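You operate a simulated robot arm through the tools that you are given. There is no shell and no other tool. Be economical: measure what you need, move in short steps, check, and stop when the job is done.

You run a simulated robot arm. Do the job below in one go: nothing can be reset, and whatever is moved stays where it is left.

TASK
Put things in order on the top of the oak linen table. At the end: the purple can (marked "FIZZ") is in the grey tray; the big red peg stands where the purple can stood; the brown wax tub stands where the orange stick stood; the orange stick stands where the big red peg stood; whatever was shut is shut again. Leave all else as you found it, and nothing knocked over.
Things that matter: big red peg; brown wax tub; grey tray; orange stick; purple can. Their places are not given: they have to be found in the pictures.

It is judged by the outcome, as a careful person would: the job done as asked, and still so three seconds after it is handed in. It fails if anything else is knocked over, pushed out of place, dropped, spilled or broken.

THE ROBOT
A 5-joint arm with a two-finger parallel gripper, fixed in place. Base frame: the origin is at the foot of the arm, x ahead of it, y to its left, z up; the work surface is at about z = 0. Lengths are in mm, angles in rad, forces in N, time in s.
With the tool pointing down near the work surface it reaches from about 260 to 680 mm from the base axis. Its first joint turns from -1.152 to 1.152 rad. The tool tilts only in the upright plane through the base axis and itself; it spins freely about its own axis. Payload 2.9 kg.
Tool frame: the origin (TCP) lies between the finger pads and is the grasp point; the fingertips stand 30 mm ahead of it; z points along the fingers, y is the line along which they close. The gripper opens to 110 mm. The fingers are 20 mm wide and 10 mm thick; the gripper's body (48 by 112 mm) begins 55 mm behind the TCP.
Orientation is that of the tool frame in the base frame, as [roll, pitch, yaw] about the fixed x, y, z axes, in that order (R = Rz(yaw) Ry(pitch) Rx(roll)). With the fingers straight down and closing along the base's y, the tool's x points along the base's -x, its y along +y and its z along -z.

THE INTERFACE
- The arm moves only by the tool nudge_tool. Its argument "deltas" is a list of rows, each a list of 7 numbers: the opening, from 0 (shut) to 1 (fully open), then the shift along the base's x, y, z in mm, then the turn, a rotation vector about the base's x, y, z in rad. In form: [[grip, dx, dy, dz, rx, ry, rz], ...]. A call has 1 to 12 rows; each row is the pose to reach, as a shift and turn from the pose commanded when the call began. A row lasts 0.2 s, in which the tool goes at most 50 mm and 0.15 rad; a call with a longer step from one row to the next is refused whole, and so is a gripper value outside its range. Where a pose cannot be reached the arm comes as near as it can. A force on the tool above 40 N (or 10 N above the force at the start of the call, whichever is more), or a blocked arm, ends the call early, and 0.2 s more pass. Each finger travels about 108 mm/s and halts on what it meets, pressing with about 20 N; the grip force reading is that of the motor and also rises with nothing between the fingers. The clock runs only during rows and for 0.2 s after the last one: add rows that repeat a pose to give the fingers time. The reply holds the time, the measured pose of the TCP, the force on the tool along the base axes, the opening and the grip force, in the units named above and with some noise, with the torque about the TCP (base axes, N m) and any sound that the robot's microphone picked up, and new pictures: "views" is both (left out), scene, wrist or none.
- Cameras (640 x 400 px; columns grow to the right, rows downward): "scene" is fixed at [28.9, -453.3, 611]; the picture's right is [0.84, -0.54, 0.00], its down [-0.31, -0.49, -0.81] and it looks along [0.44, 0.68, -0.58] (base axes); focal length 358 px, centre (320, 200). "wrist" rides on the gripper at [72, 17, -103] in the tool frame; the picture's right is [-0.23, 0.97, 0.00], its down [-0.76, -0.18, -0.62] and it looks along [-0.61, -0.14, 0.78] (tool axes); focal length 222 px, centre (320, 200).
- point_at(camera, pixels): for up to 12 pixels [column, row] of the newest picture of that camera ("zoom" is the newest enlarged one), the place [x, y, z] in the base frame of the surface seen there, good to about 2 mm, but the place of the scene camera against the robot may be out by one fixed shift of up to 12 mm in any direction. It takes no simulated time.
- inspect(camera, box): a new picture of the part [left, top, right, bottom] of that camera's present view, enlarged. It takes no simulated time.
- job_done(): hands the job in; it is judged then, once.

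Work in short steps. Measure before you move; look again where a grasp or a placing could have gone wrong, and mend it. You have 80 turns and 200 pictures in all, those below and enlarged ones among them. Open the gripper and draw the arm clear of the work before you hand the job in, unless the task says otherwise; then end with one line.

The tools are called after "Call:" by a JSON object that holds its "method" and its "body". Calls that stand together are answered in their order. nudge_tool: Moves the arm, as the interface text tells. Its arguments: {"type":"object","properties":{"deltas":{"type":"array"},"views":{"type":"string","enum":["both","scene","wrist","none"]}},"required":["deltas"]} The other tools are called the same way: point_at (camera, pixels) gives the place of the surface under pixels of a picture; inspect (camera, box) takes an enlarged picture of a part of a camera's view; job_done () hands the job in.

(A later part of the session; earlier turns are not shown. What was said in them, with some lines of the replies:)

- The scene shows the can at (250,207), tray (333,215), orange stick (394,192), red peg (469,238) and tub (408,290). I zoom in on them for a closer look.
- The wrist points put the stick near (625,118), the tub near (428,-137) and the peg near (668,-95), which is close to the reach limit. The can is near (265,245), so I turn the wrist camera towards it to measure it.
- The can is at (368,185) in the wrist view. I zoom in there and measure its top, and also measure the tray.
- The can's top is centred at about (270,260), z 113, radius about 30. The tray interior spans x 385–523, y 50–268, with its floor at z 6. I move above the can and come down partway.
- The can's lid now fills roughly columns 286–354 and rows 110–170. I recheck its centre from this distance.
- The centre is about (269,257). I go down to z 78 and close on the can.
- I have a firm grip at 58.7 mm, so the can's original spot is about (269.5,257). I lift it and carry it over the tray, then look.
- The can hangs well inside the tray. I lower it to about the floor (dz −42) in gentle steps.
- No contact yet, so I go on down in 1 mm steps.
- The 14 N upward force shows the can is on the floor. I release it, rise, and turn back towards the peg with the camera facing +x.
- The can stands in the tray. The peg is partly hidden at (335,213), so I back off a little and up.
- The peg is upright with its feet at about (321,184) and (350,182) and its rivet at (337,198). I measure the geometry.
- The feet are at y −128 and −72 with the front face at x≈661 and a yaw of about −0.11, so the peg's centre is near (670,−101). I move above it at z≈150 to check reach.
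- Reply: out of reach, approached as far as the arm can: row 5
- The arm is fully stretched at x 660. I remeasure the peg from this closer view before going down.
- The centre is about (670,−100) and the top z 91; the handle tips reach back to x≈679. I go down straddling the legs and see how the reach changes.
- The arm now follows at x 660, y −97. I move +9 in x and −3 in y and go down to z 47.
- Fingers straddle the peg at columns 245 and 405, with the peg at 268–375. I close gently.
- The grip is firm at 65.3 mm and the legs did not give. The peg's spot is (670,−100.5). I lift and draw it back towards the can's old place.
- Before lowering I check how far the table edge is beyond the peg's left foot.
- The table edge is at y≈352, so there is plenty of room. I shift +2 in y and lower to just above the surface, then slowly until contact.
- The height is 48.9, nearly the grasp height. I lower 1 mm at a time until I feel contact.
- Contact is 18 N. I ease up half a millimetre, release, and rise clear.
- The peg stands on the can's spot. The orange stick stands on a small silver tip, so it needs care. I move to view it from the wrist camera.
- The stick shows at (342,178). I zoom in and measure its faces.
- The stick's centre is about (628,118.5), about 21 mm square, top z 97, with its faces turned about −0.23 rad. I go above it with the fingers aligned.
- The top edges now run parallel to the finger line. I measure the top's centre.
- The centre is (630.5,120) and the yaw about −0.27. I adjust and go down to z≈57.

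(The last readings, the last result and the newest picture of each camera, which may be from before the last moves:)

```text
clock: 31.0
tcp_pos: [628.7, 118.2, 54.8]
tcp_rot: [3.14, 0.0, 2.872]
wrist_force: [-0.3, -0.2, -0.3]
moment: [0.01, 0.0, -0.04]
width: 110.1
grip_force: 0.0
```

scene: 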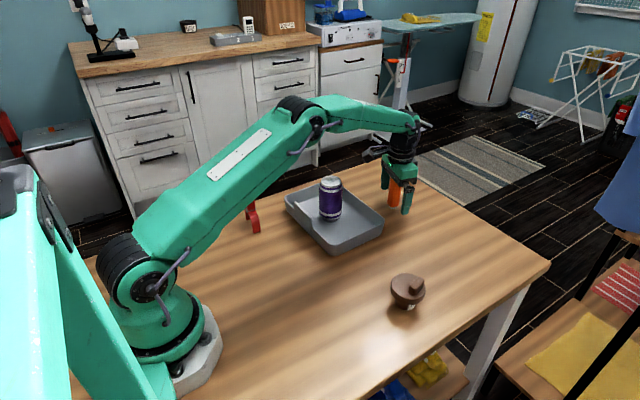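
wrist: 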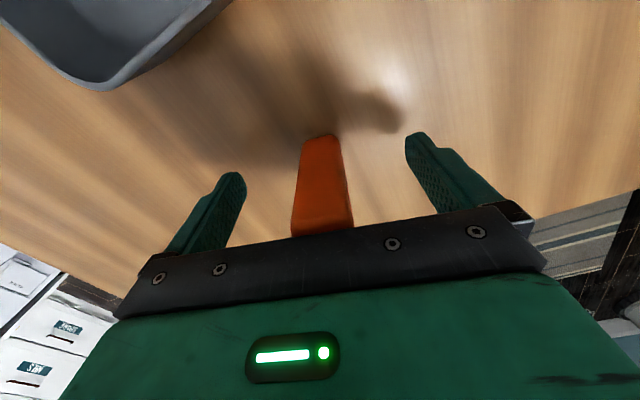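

The stick sits midway between the fingers (column ~322 against 245 and 405). I close in gentle steps.

Call:
{"method": "nudge_tool", "body": {"deltas": [[0.7, 0, 1, 0, 0, 0, 0], [0.45, 0, 1, 0, 0, 0, 0], [0.3, 0, 1, 0, 0, 0, 0], [0.24, 0, 1, 0, 0, 0, 0], [0.2, 0, 1, 0, 0, 0, 0], [0.15, 0, 1, 0, 0, 0, 0], [0.12, 0, 1, 0, 0, 0, 0]]}}

```text
clock: 32.6
tcp_pos: [629.4, 118.6, 54.9]
tcp_rot: [3.142, -0.001, 2.871]
wrist_force: [0.3, 0.8, 0.4]
moment: [0.0, -0.02, -0.01]
width: 26.8
grip_force: 20.1
```

scene: 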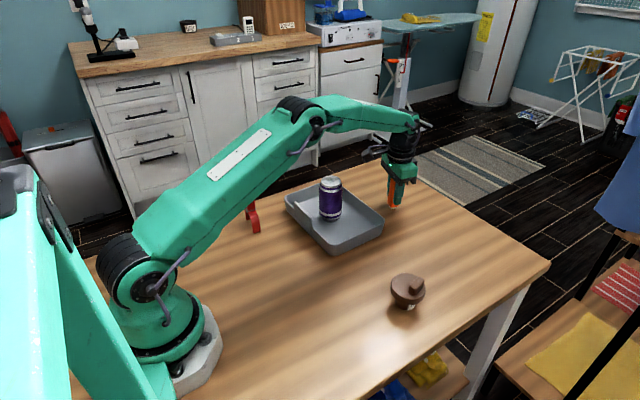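
wrist: 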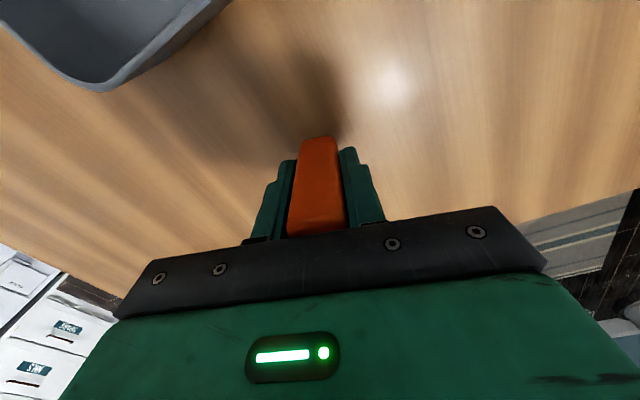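

The grip is secure at 26.8 mm, and the stick's spot is about (630,119). I lift 25 mm and carry it across to the peg's old spot.

Call:
{"method": "nudge_tool", "body": {"deltas": [[0.12, 0, 0, 15, 0, 0, 0], [0.12, 0, 0, 30, 0, 0, 0], [0.12, 7, -40, 30, 0, 0, 0], [0.12, 14, -80, 30, 0, 0, 0], [0.12, 21, -120, 30, 0, 0, 0], [0.12, 28, -160, 30, 0, 0, 0], [0.12, 35, -200, 30, 0, 0, 0], [0.12, 39.5, -219, 28, 0, 0, 0], [0.12, 39.5, -219, 20, 0, 0, 0], [0.12, 39.5, -219, 14, 0, 0, 0]]}}

```text
clock: 34.8
tcp_pos: [670.2, -98.2, 70.3]
tcp_rot: [-3.141, 0.001, 2.872]
wrist_force: [0.0, 0.7, -1.0]
moment: [0.03, -0.04, -0.02]
width: 26.6
grip_force: 20.1
```

scene: 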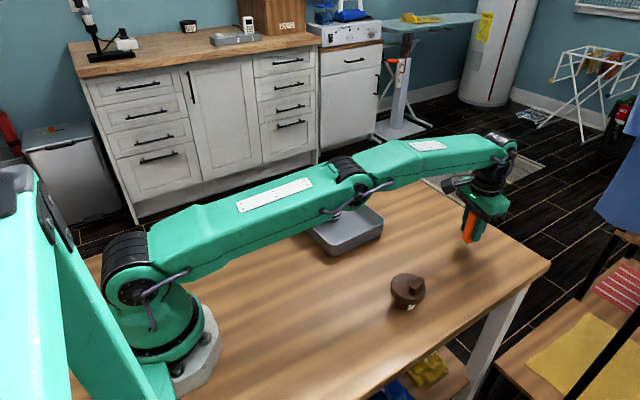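
wrist: 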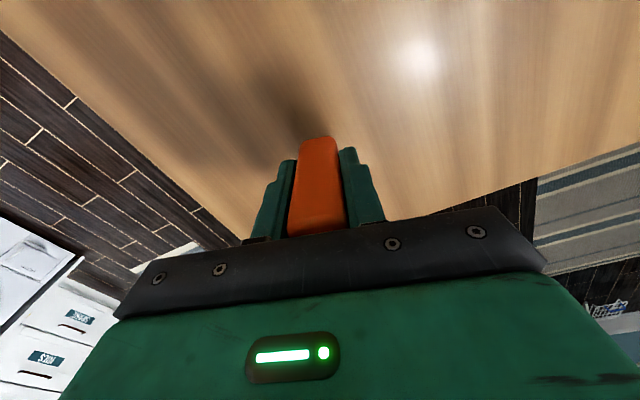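

The stick hangs upright near the target. I shift slightly in y and lower slowly towards the original grasp height, 54.9.

Call:
{"method": "nudge_tool", "body": {"deltas": [[0.12, -0.5, -1.5, -5, 0, 0, 0], [0.12, -0.5, -1.5, -10, 0, 0, 0], [0.12, -0.5, -1.5, -12.5, 0, 0, 0], [0.12, -0.5, -1.5, -13.5, 0, 0, 0], [0.12, -0.5, -1.5, -14, 0, 0, 0], [0.12, -0.5, -1.5, -14, 0, 0, 0]], "views": "none"}}

```text
clock: 36.2
tcp_pos: [669.1, -100.3, 55.5]
tcp_rot: [3.141, -0.002, 2.871]
wrist_force: [0.8, -0.3, -1.2]
moment: [-0.03, 0.02, 0.0]
width: 26.8
grip_force: 20.4
```

No contact yet, so I continue in half-millimetre steps.

Call:
{"method": "nudge_tool", "body": {"deltas": [[0.12, 0, 0, -0.5, 0, 0, 0], [0.12, 0, 0, -1, 0, 0, 0], [0.12, 0, 0, -1, 0, 0, 0]], "views": "none"}}

```text
clock: 37.0
tcp_pos: [669.7, -100.3, 55.1]
tcp_rot: [3.141, 0.001, 2.87]
wrist_force: [0.3, 0.0, -0.6]
moment: [0.01, 0.02, -0.01]
width: 26.5
grip_force: 19.6
```

Still no force. I take two more half-millimetre steps.

Call:
{"method": "nudge_tool", "body": {"deltas": [[0.12, 0, 0, -0.5, 0, 0, 0], [0.12, 0, 0, -1, 0, 0, 0], [0.12, 0, 0, -1, 0, 0, 0]], "views": "scene"}}

Call:
{"method": "inspect", "body": {"camera": "scene", "box": [430, 170, 520, 260]}}

```text
clock: 37.8
tcp_pos: [668.6, -99.3, 55.6]
tcp_rot: [-3.141, 0.002, 2.872]
wrist_force: [-2.7, 1.4, 8.4]
moment: [0.15, 0.18, 0.01]
width: 26.9
grip_force: 20.0
```

scene: 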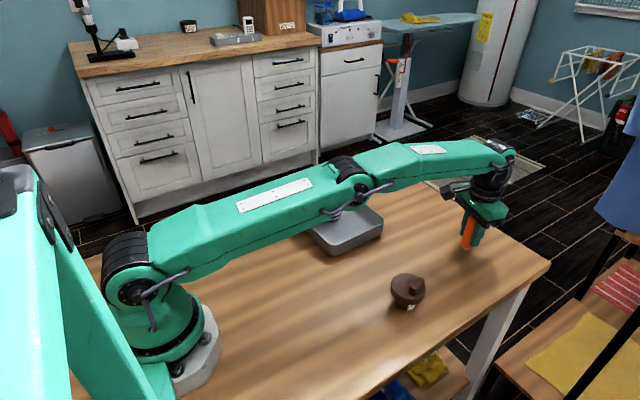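

```text
4.44 times, centred on (475, 215) of scene
```

zoom: 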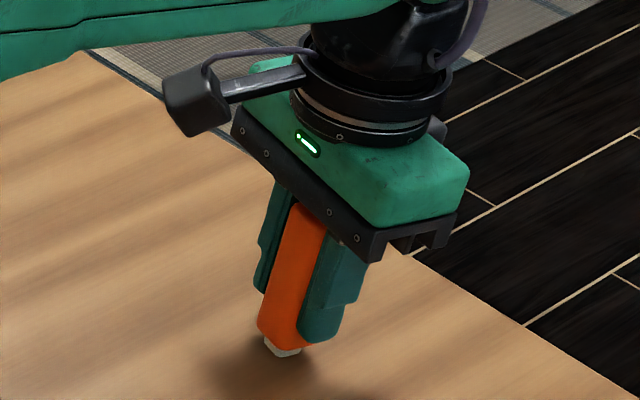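

Contact at 8 N and the stick is vertical. I ease the fingers open slowly and then look.

Call:
{"method": "nudge_tool", "body": {"deltas": [[0.2, 0, 0, 0.3, 0, 0, 0], [0.25, 0, 0, 0.3, 0, 0, 0], [0.3, 0, 0, 0.3, 0, 0, 0], [0.4, 0, 0, 0.3, 0, 0, 0], [0.5, 0, 0, 0.3, 0, 0, 0]]}}

```text
clock: 39.0
tcp_pos: [669.1, -100.6, 54.9]
tcp_rot: [3.141, 0.001, 2.872]
wrist_force: [0.1, -0.4, -0.3]
moment: [-0.01, 0.0, -0.03]
width: 55.1
grip_force: 0.1
```

scene: 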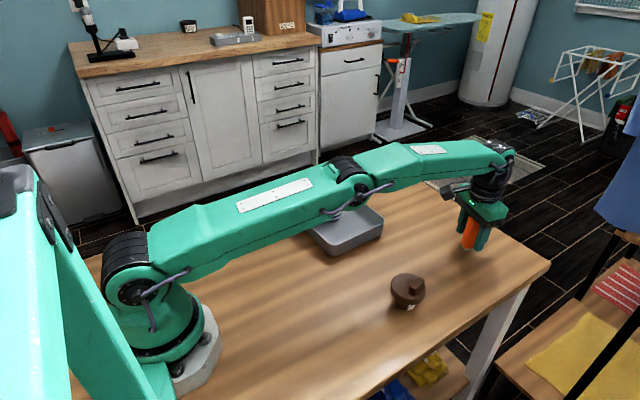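
wrist: 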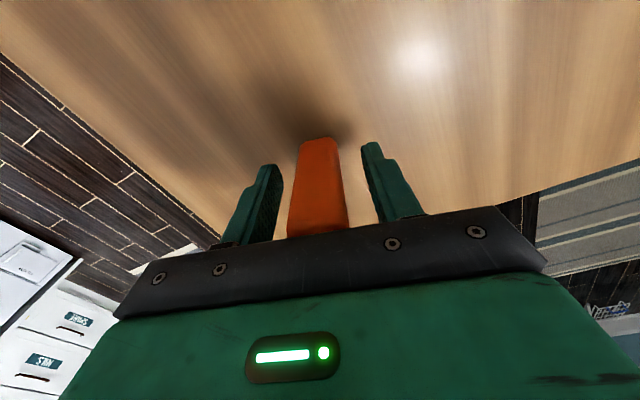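

The stick stands by itself. I open fully, rise, and draw back to view the tub.

Call:
{"method": "nudge_tool", "body": {"deltas": [[0.75, 0, 0, 0, 0, 0, 0], [0.95, 0, 0, 20, 0, 0, 0], [0.95, 0, 0, 45, 0, 0, 0], [0.95, -6, 1, 80, 0, 0, 0], [0.95, -20, 2, 115, 0, 0, 0], [0.95, -55, 5, 135, 0, 0, 0.1], [0.95, -100, 10, 150, 0, 0, 0.2], [0.95, -150, 10, 150, 0, 0, 0.27], [0.95, -200, 10, 150, 0, 0, 0.27], [0.95, -250, 10, 150, 0, 0, 0.27], [0.95, -300, 10, 150, 0, 0, 0.27], [0.95, -350, 10, 150, 0, 0, 0.27]]}}

```text
clock: 41.6
tcp_pos: [320.5, -90.1, 203.9]
tcp_rot: [-3.14, 0.0, -3.141]
wrist_force: [0.5, -0.7, 0.1]
moment: [0.01, -0.01, -0.01]
width: 104.2
grip_force: 0.0
```

scene: 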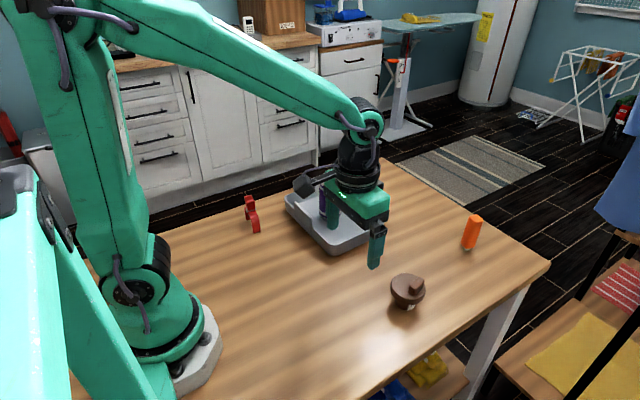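
wrist: 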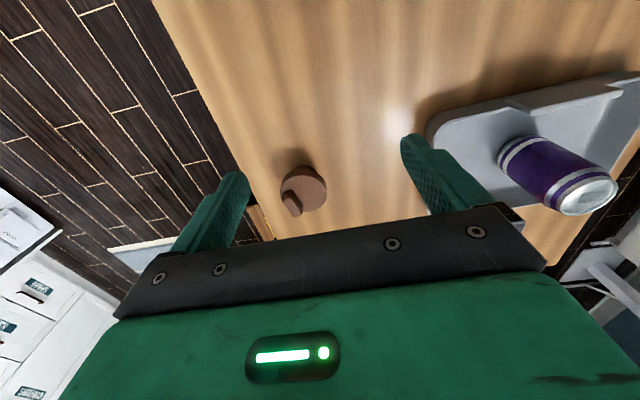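

The stick stands at (471,232) in the scene. The tub is at (300,190) in the wrist view, so I zoom in on it from both cameras.

Call:
{"method": "inspect", "body": {"camera": "wrist", "box": [265, 145, 345, 220]}}

Call:
{"method": "point_at", "body": {"camera": "zoom", "pixels": [[295, 60], [215, 300], [430, 260], [200, 180], [480, 330], [270, 180], [330, 330], [205, 340], [400, 160]]}}

Call:
{"method": "inspect", "body": {"camera": "scene", "box": [380, 265, 440, 320]}}

Call:
{"method": "point_at", "body": {"camera": "zoom", "pixels": [[320, 200], [170, 180], [210, 250], [290, 320], [420, 260], [230, 310], [370, 330], [290, 370], [400, 130], [250, 100], [450, 150]]}}

```text
5.33 times, centred on (305, 182) of wrist
```

zoom: 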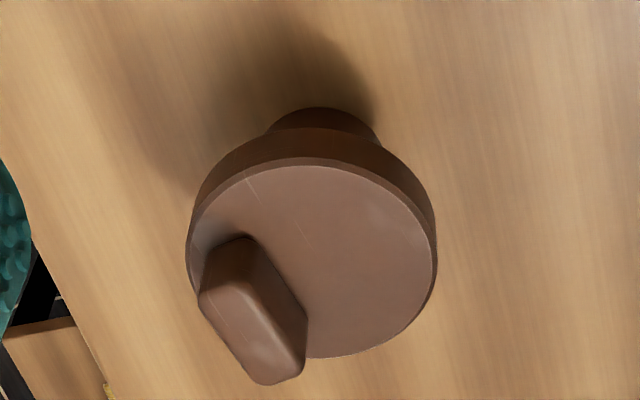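

```text
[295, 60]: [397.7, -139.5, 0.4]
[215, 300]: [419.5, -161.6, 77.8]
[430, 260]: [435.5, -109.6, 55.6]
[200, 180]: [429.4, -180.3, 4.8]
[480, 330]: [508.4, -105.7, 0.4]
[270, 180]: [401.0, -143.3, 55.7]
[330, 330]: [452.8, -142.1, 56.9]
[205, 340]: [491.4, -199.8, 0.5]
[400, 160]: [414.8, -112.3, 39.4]
```

```text
7.27 times, centred on (410, 292) of scene
```

zoom: 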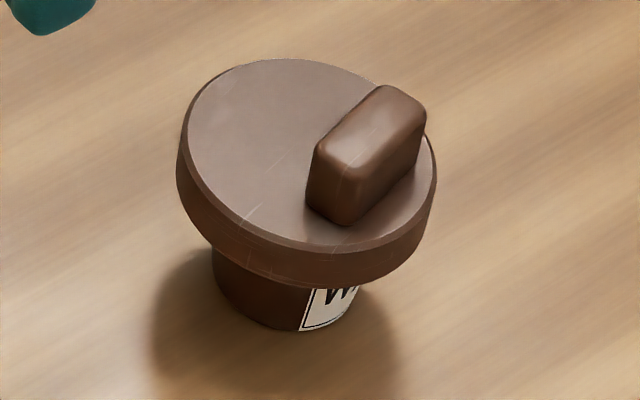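

```text
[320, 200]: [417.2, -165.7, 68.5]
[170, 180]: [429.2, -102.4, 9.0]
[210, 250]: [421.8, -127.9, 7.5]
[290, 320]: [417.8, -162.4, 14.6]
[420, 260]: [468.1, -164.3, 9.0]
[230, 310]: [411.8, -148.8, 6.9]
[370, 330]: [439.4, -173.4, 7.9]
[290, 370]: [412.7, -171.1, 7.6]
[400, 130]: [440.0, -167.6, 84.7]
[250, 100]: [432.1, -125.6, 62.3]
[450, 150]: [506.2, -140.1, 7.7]
```

The tub has a wide lid (z≈38–56) on a narrow body, with an off-centre block up to z≈78 on its −y side. I'll close along x to miss the block; first I move above and turn the tool to measure it closer.

Call:
{"method": "nudge_tool", "body": {"deltas": [[0.95, 10, -4, 0, 0, 0, -0.14], [0.95, 20, -8, 0, 0, 0, -0.28], [0.95, 30, -12, 0, 0, 0, -0.42], [0.95, 40, -16, 0, 0, 0, -0.56], [0.95, 50, -20, 0, 0, 0, -0.7], [0.95, 60, -24, 0, 0, 0, -0.84], [0.95, 70, -24, 0, 0, 0, -0.98], [0.95, 80, -24, 0, 0, 0, -1.12], [0.95, 90, -24, 0, 0, 0, -1.26], [0.95, 100, -24, 0, 0, 0, -1.4], [0.95, 109, -24, 0, 0, 0, -1.52], [0.95, 109, -24, 0, 0, 0, -1.57]], "views": "wrist"}}

Call:
{"method": "inspect", "body": {"camera": "wrist", "box": [250, 50, 410, 210]}}

```text
clock: 44.2
tcp_pos: [428.1, -115.0, 204.2]
tcp_rot: [3.142, 0.001, 1.571]
wrist_force: [-0.5, 0.3, 0.1]
moment: [0.01, 0.0, -0.03]
width: 104.6
grip_force: 0.0
```

wrist: 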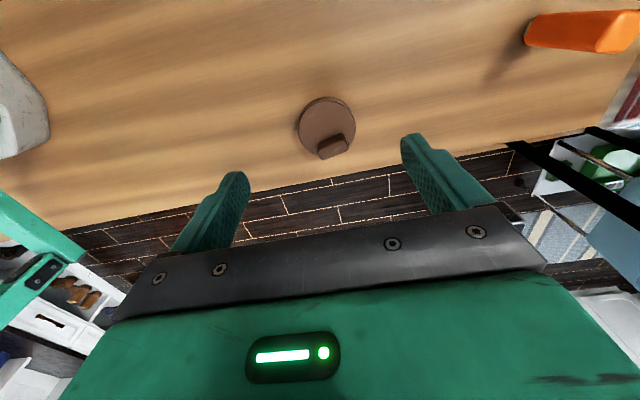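

```text
2.50 times, centred on (330, 130) of wrist
```

zoom: 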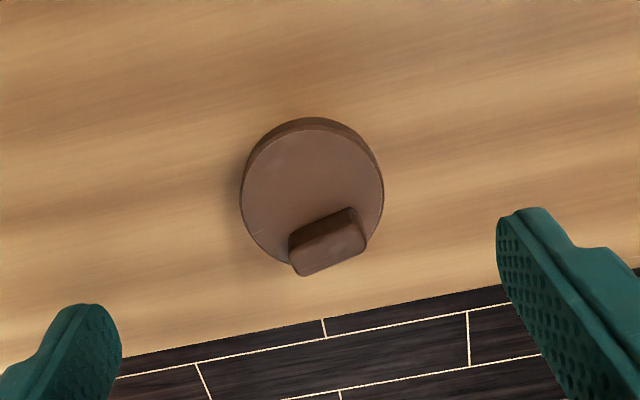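

Call:
{"method": "point_at", "body": {"camera": "zoom", "pixels": [[246, 195], [378, 190], [310, 130], [315, 195], [300, 200], [300, 268], [355, 250], [290, 235], [355, 212], [330, 245], [270, 245], [260, 150]]}}

```text
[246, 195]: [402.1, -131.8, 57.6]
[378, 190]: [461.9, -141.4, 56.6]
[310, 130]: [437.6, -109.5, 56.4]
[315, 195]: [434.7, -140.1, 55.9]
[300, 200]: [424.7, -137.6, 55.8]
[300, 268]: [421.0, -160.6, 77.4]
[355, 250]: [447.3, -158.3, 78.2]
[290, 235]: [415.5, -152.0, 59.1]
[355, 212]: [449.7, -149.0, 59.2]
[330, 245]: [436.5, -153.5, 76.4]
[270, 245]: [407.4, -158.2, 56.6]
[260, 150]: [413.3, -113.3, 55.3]
```

The lid fits a circle centred at (431.5,−138), radius ≈30.5, rim up to z 56. I centre on it and go down to z≈46.

Call:
{"method": "nudge_tool", "body": {"deltas": [[0.95, 3.5, -23, -40, 0, 0, 0], [0.95, 3.5, -23, -80, 0, 0, 0], [0.95, 3.5, -23, -120, 0, 0, 0], [0.95, 3.5, -23, -150, 0, 0, 0], [0.95, 3.5, -23, -158, 0, 0, 0], [0.95, 3.5, -23, -158, 0, 0, 0]]}}

Call:
{"method": "inspect", "body": {"camera": "scene", "box": [360, 220, 480, 330]}}

```text
clock: 45.6
tcp_pos: [431.7, -137.1, 45.8]
tcp_rot: [-3.142, -0.001, 1.572]
wrist_force: [-0.7, 0.9, -0.3]
moment: [0.0, 0.02, 0.01]
width: 104.6
grip_force: 0.0
```

scene: 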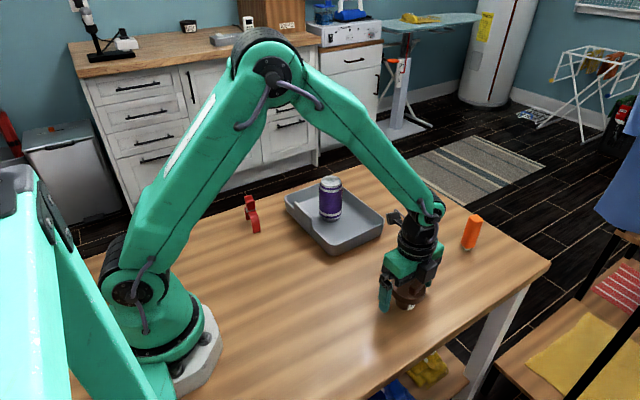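
wrist: 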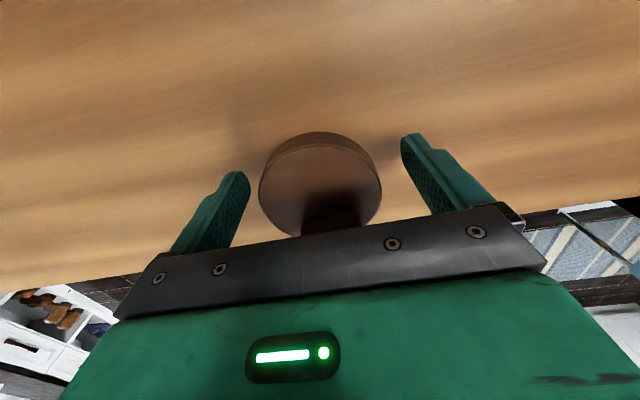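

```text
3.64 times, centred on (420, 275) of scene
```

zoom: 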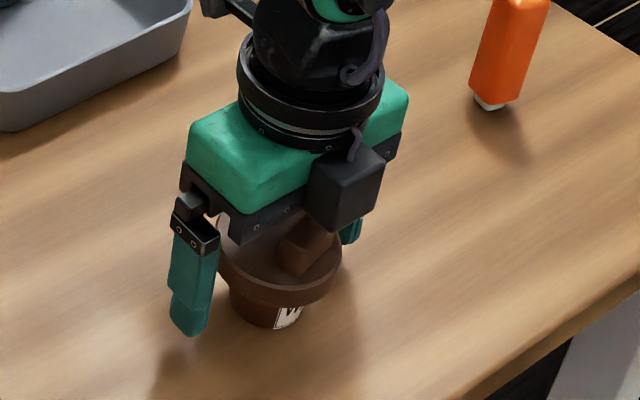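

The tub is well centred between the fingers. I close on the lid rim and lift just 3 mm as a test of whether the body comes with it.

Call:
{"method": "nudge_tool", "body": {"deltas": [[0.75, 0, 0, 0, 0, 0, 0], [0.6, 0, 0, 0, 0, 0, 0], [0.5, 0, 0, 0, 0, 0, 0], [0.45, 0, 0, 0, 0, 0, 0], [0.45, 0, 0, 0, 0, 0, 0]], "views": "none"}}

Call:
{"method": "inspect", "body": {"camera": "scene", "box": [380, 260, 440, 320]}}

Call:
{"method": "nudge_tool", "body": {"deltas": [[0.45, 0, 0, 2, 0, 0, 0], [0.45, 0, 0, 4, 0, 0, 0], [0.45, 0, 0, 4, 0, 0, 0]], "views": "none"}}

Call:
{"method": "inspect", "body": {"camera": "scene", "box": [380, 260, 440, 320]}}

```text
clock: 46.8
tcp_pos: [430.9, -137.4, 46.1]
tcp_rot: [3.141, -0.002, 1.572]
wrist_force: [-0.7, -0.3, -0.2]
moment: [0.0, 0.01, -0.03]
width: 65.0
grip_force: 19.9
```

```text
6.67 times, centred on (410, 290) of scene
```

zoom: 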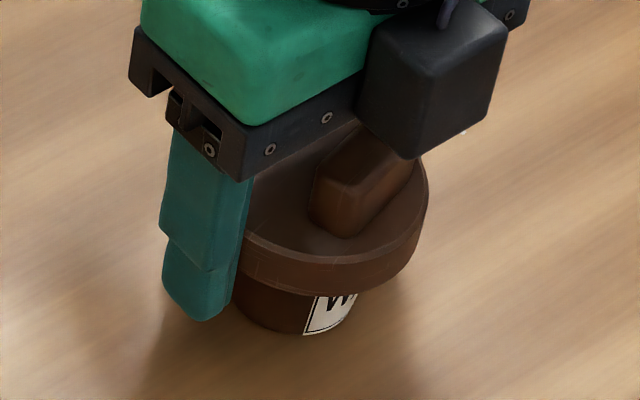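

```text
clock: 47.6
tcp_pos: [432.4, -138.6, 49.7]
tcp_rot: [3.142, 0.0, 1.572]
wrist_force: [-0.1, 0.5, -0.7]
moment: [0.02, -0.01, -0.01]
width: 64.9
grip_force: 19.9
```

```text
6.67 times, centred on (410, 290) of scene
```

zoom: 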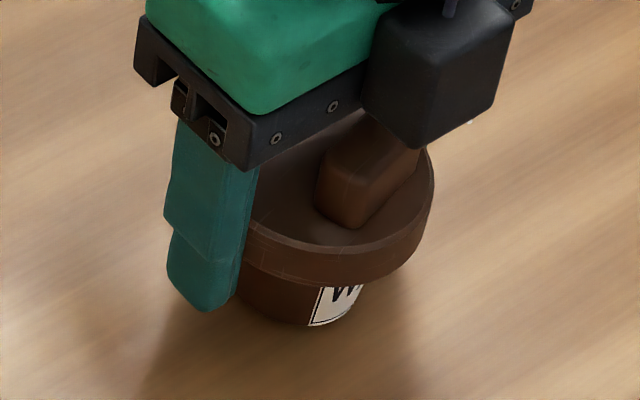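

The body and label rose together with the lid (label bottom from row 333 to 325), so it's one piece or held firmly. I lift a bit more and recheck.

Call:
{"method": "nudge_tool", "body": {"deltas": [[0.45, 0, 0, 8, 0, 0, 0], [0.45, 0, 0, 16, 0, 0, 0], [0.45, 0, 0, 16, 0, 0, 0]], "views": "none"}}

Call:
{"method": "inspect", "body": {"camera": "scene", "box": [380, 250, 440, 310]}}

```text
clock: 48.4
tcp_pos: [431.7, -137.4, 65.2]
tcp_rot: [-3.141, -0.001, 1.571]
wrist_force: [0.1, 0.1, -1.6]
moment: [0.0, 0.02, 0.01]
width: 65.0
grip_force: 19.8
```

```text
6.67 times, centred on (410, 280) of scene
```

zoom: 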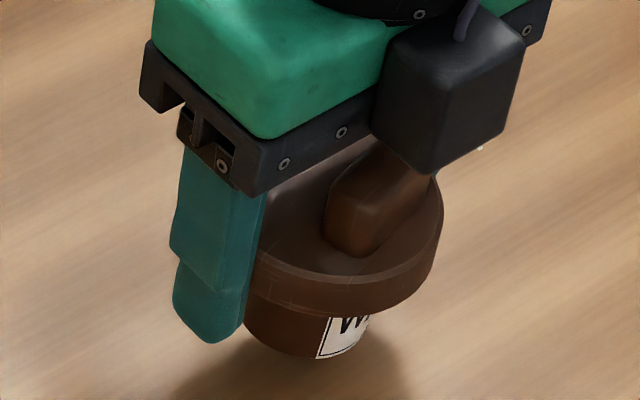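

Tub is whole and hanging level. I lift to z≈125 and carry it to the stick's old spot at (630,119).

Call:
{"method": "nudge_tool", "body": {"deltas": [[0.45, 0, 0, 30, 0, 0, 0], [0.45, 0, 0, 60, 0, 0, 0], [0.45, 28.3, 36.7, 60, 0, 0, 0], [0.45, 56.7, 73.4, 60, 0, 0, 0], [0.45, 85, 110, 60, 0, 0, 0], [0.45, 113.3, 146.7, 60, 0, 0, 0], [0.45, 141.7, 183.4, 60, 0, 0, 0], [0.45, 170, 220, 60, 0, 0, 0], [0.45, 198.3, 256.5, 60, 0, 0, 0], [0.45, 198.3, 256.5, 25, 0, 0, 0], [0.45, 198.3, 256.5, 0, 0, 0, 0]]}}

```text
clock: 50.8
tcp_pos: [629.1, 119.5, 67.0]
tcp_rot: [-3.14, 0.002, 1.572]
wrist_force: [-0.4, -0.8, -1.2]
moment: [0.03, 0.02, 0.02]
width: 64.9
grip_force: 20.1
```

scene: 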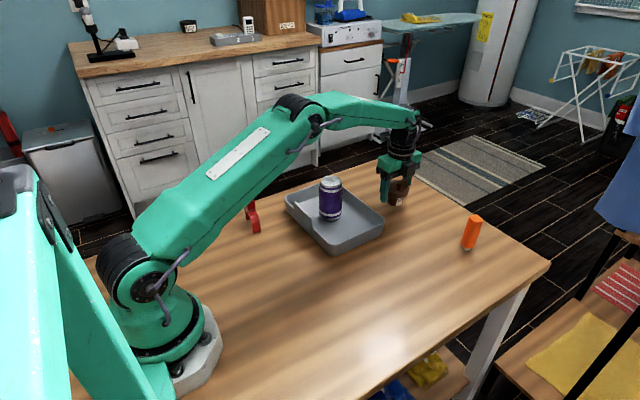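
wrist: 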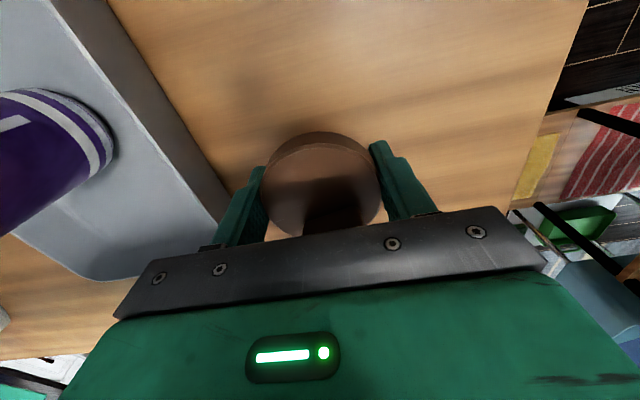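

The tub is over the spot with good clearance to the tray. I lower it slowly to contact.

Call:
{"method": "nudge_tool", "body": {"deltas": [[0.45, 0.5, 0, -10, 0, 0, 0], [0.45, 0.5, 0, -16, 0, 0, 0], [0.45, 0.5, 0, -18, 0, 0, 0], [0.45, 0.5, 0, -19, 0, 0, 0], [0.45, 0.5, 0, -20, 0, 0, 0], [0.45, 0.5, 0, -20, 0, 0, 0]], "views": "none"}}

```text
clock: 52.2
tcp_pos: [629.7, 119.3, 44.9]
tcp_rot: [-3.141, 0.001, 1.571]
wrist_force: [-0.2, 0.1, -1.1]
moment: [0.03, 0.01, -0.01]
width: 64.7
grip_force: 20.1
```

Still hanging free (−1.1 N). I continue in half-millimetre steps.

Call:
{"method": "nudge_tool", "body": {"deltas": [[0.45, 0, 0, -0.5, 0, 0, 0], [0.45, 0, 0, -1, 0, 0, 0], [0.45, 0, 0, -1.5, 0, 0, 0], [0.45, 0, 0, -1.5, 0, 0, 0]], "views": "none"}}

```text
clock: 53.2
tcp_pos: [630.7, 118.6, 45.4]
tcp_rot: [3.14, -0.001, 1.57]
wrist_force: [-1.8, -1.4, 11.4]
moment: [-0.12, 0.14, -0.05]
width: 64.6
grip_force: 19.8
```

Contact at 11 N. I release slowly and rise straight up.

Call:
{"method": "nudge_tool", "body": {"deltas": [[0.45, 0, 0, 0.5, 0, 0, 0], [0.65, 0, 0, 0.5, 0, 0, 0], [0.8, 0, 0, 0.5, 0, 0, 0], [0.98, 0, 0, 0.5, 0, 0, 0], [0.98, 0, 0, 35, 0, 0, 0], [0.98, 0, 0, 75, 0, 0, 0], [0.98, 0, 0, 115, 0, 0, 0], [0.98, -10, 0, 155, 0, 0, 0], [0.98, -50, -20, 180, 0, 0, 0], [0.98, -90, -40, 190, 0, 0, 0], [0.98, -130, -60, 200, 0, 0, 0], [0.98, -175, -80, 200, 0, 0, 0]]}}

Call:
{"method": "inspect", "body": {"camera": "scene", "box": [220, 150, 500, 270]}}

```text
refused: row 9 steps farther than a row can; nothing moved
```

```text
2.29 times, centred on (360, 210) of scene
```

zoom: 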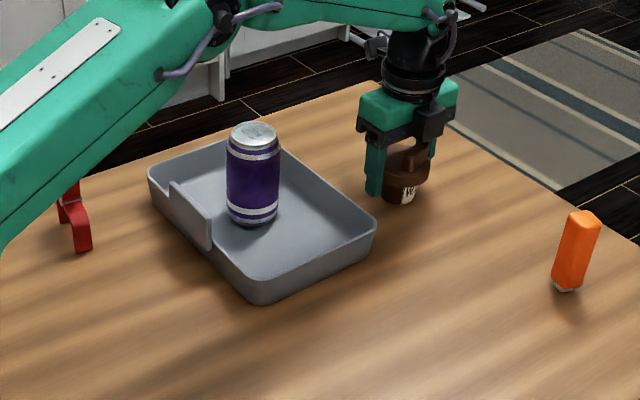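

The call was refused because one row stepped too far. I resend with shorter steps.

Call:
{"method": "nudge_tool", "body": {"deltas": [[0.45, 0, 0, 0.5, 0, 0, 0], [0.65, 0, 0, 0.5, 0, 0, 0], [0.8, 0, 0, 0.5, 0, 0, 0], [0.98, 0, 0, 0.5, 0, 0, 0], [0.98, 0, 0, 35, 0, 0, 0], [0.98, 0, 0, 75, 0, 0, 0], [0.98, 0, 0, 115, 0, 0, 0], [0.98, -10, 0, 155, 0, 0, 0], [0.98, -45, -15, 175, 0, 0, 0], [0.98, -85, -35, 180, 0, 0, 0], [0.98, -125, -55, 190, 0, 0, 0], [0.98, -165, -75, 200, 0, 0, 0]]}}

Call:
{"method": "inspect", "body": {"camera": "scene", "box": [220, 150, 500, 270]}}

```text
clock: 55.8
tcp_pos: [468.2, 42.9, 245.8]
tcp_rot: [-3.141, 0.0, 1.574]
wrist_force: [-0.1, 0.7, 0.2]
moment: [-0.01, 0.01, 0.0]
width: 107.6
grip_force: 0.2
```

scene: 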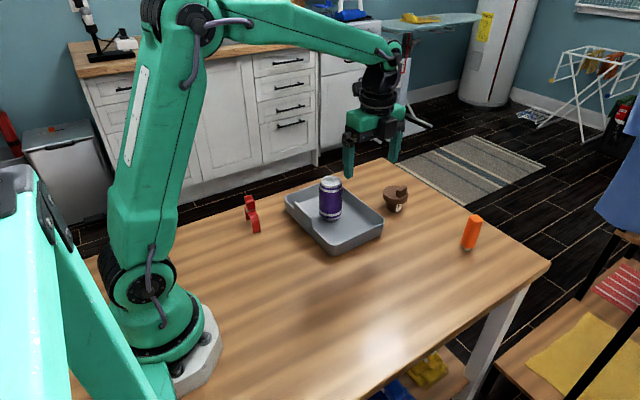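
wrist: 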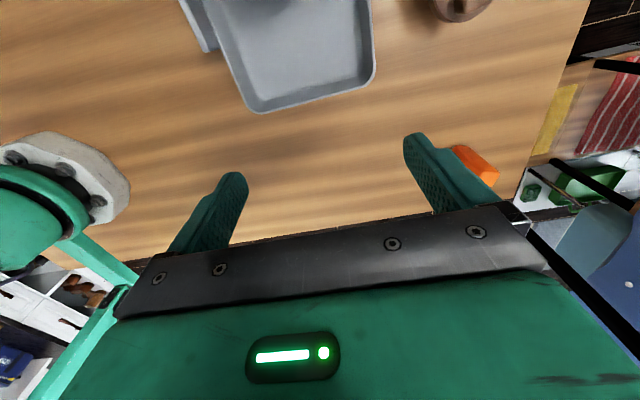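

```text
2.29 times, centred on (360, 210) of scene
```

zoom: 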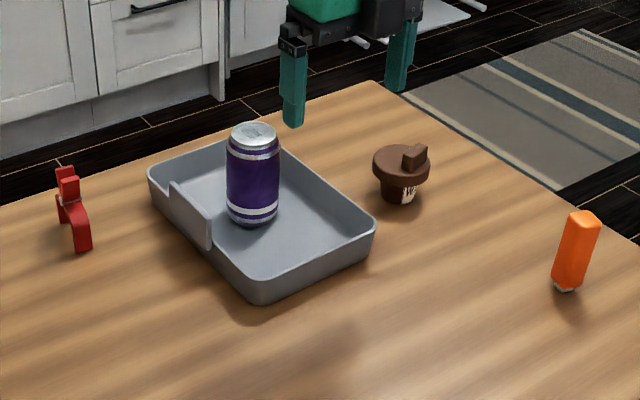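

The latest views show everything upright: the can in the tray, the peg, tub and stick on their new spots, the lid on, the gripper open and the arm clear. I hand in the job.

Call:
{"method": "job_done", "body": {}}

```text
The job is handed in.
```

The job is handed in: the purple can is in the grey tray, and the big red peg, brown wax tub and orange stick stand in their new places, with the tub's lid still on and nothing knocked over.
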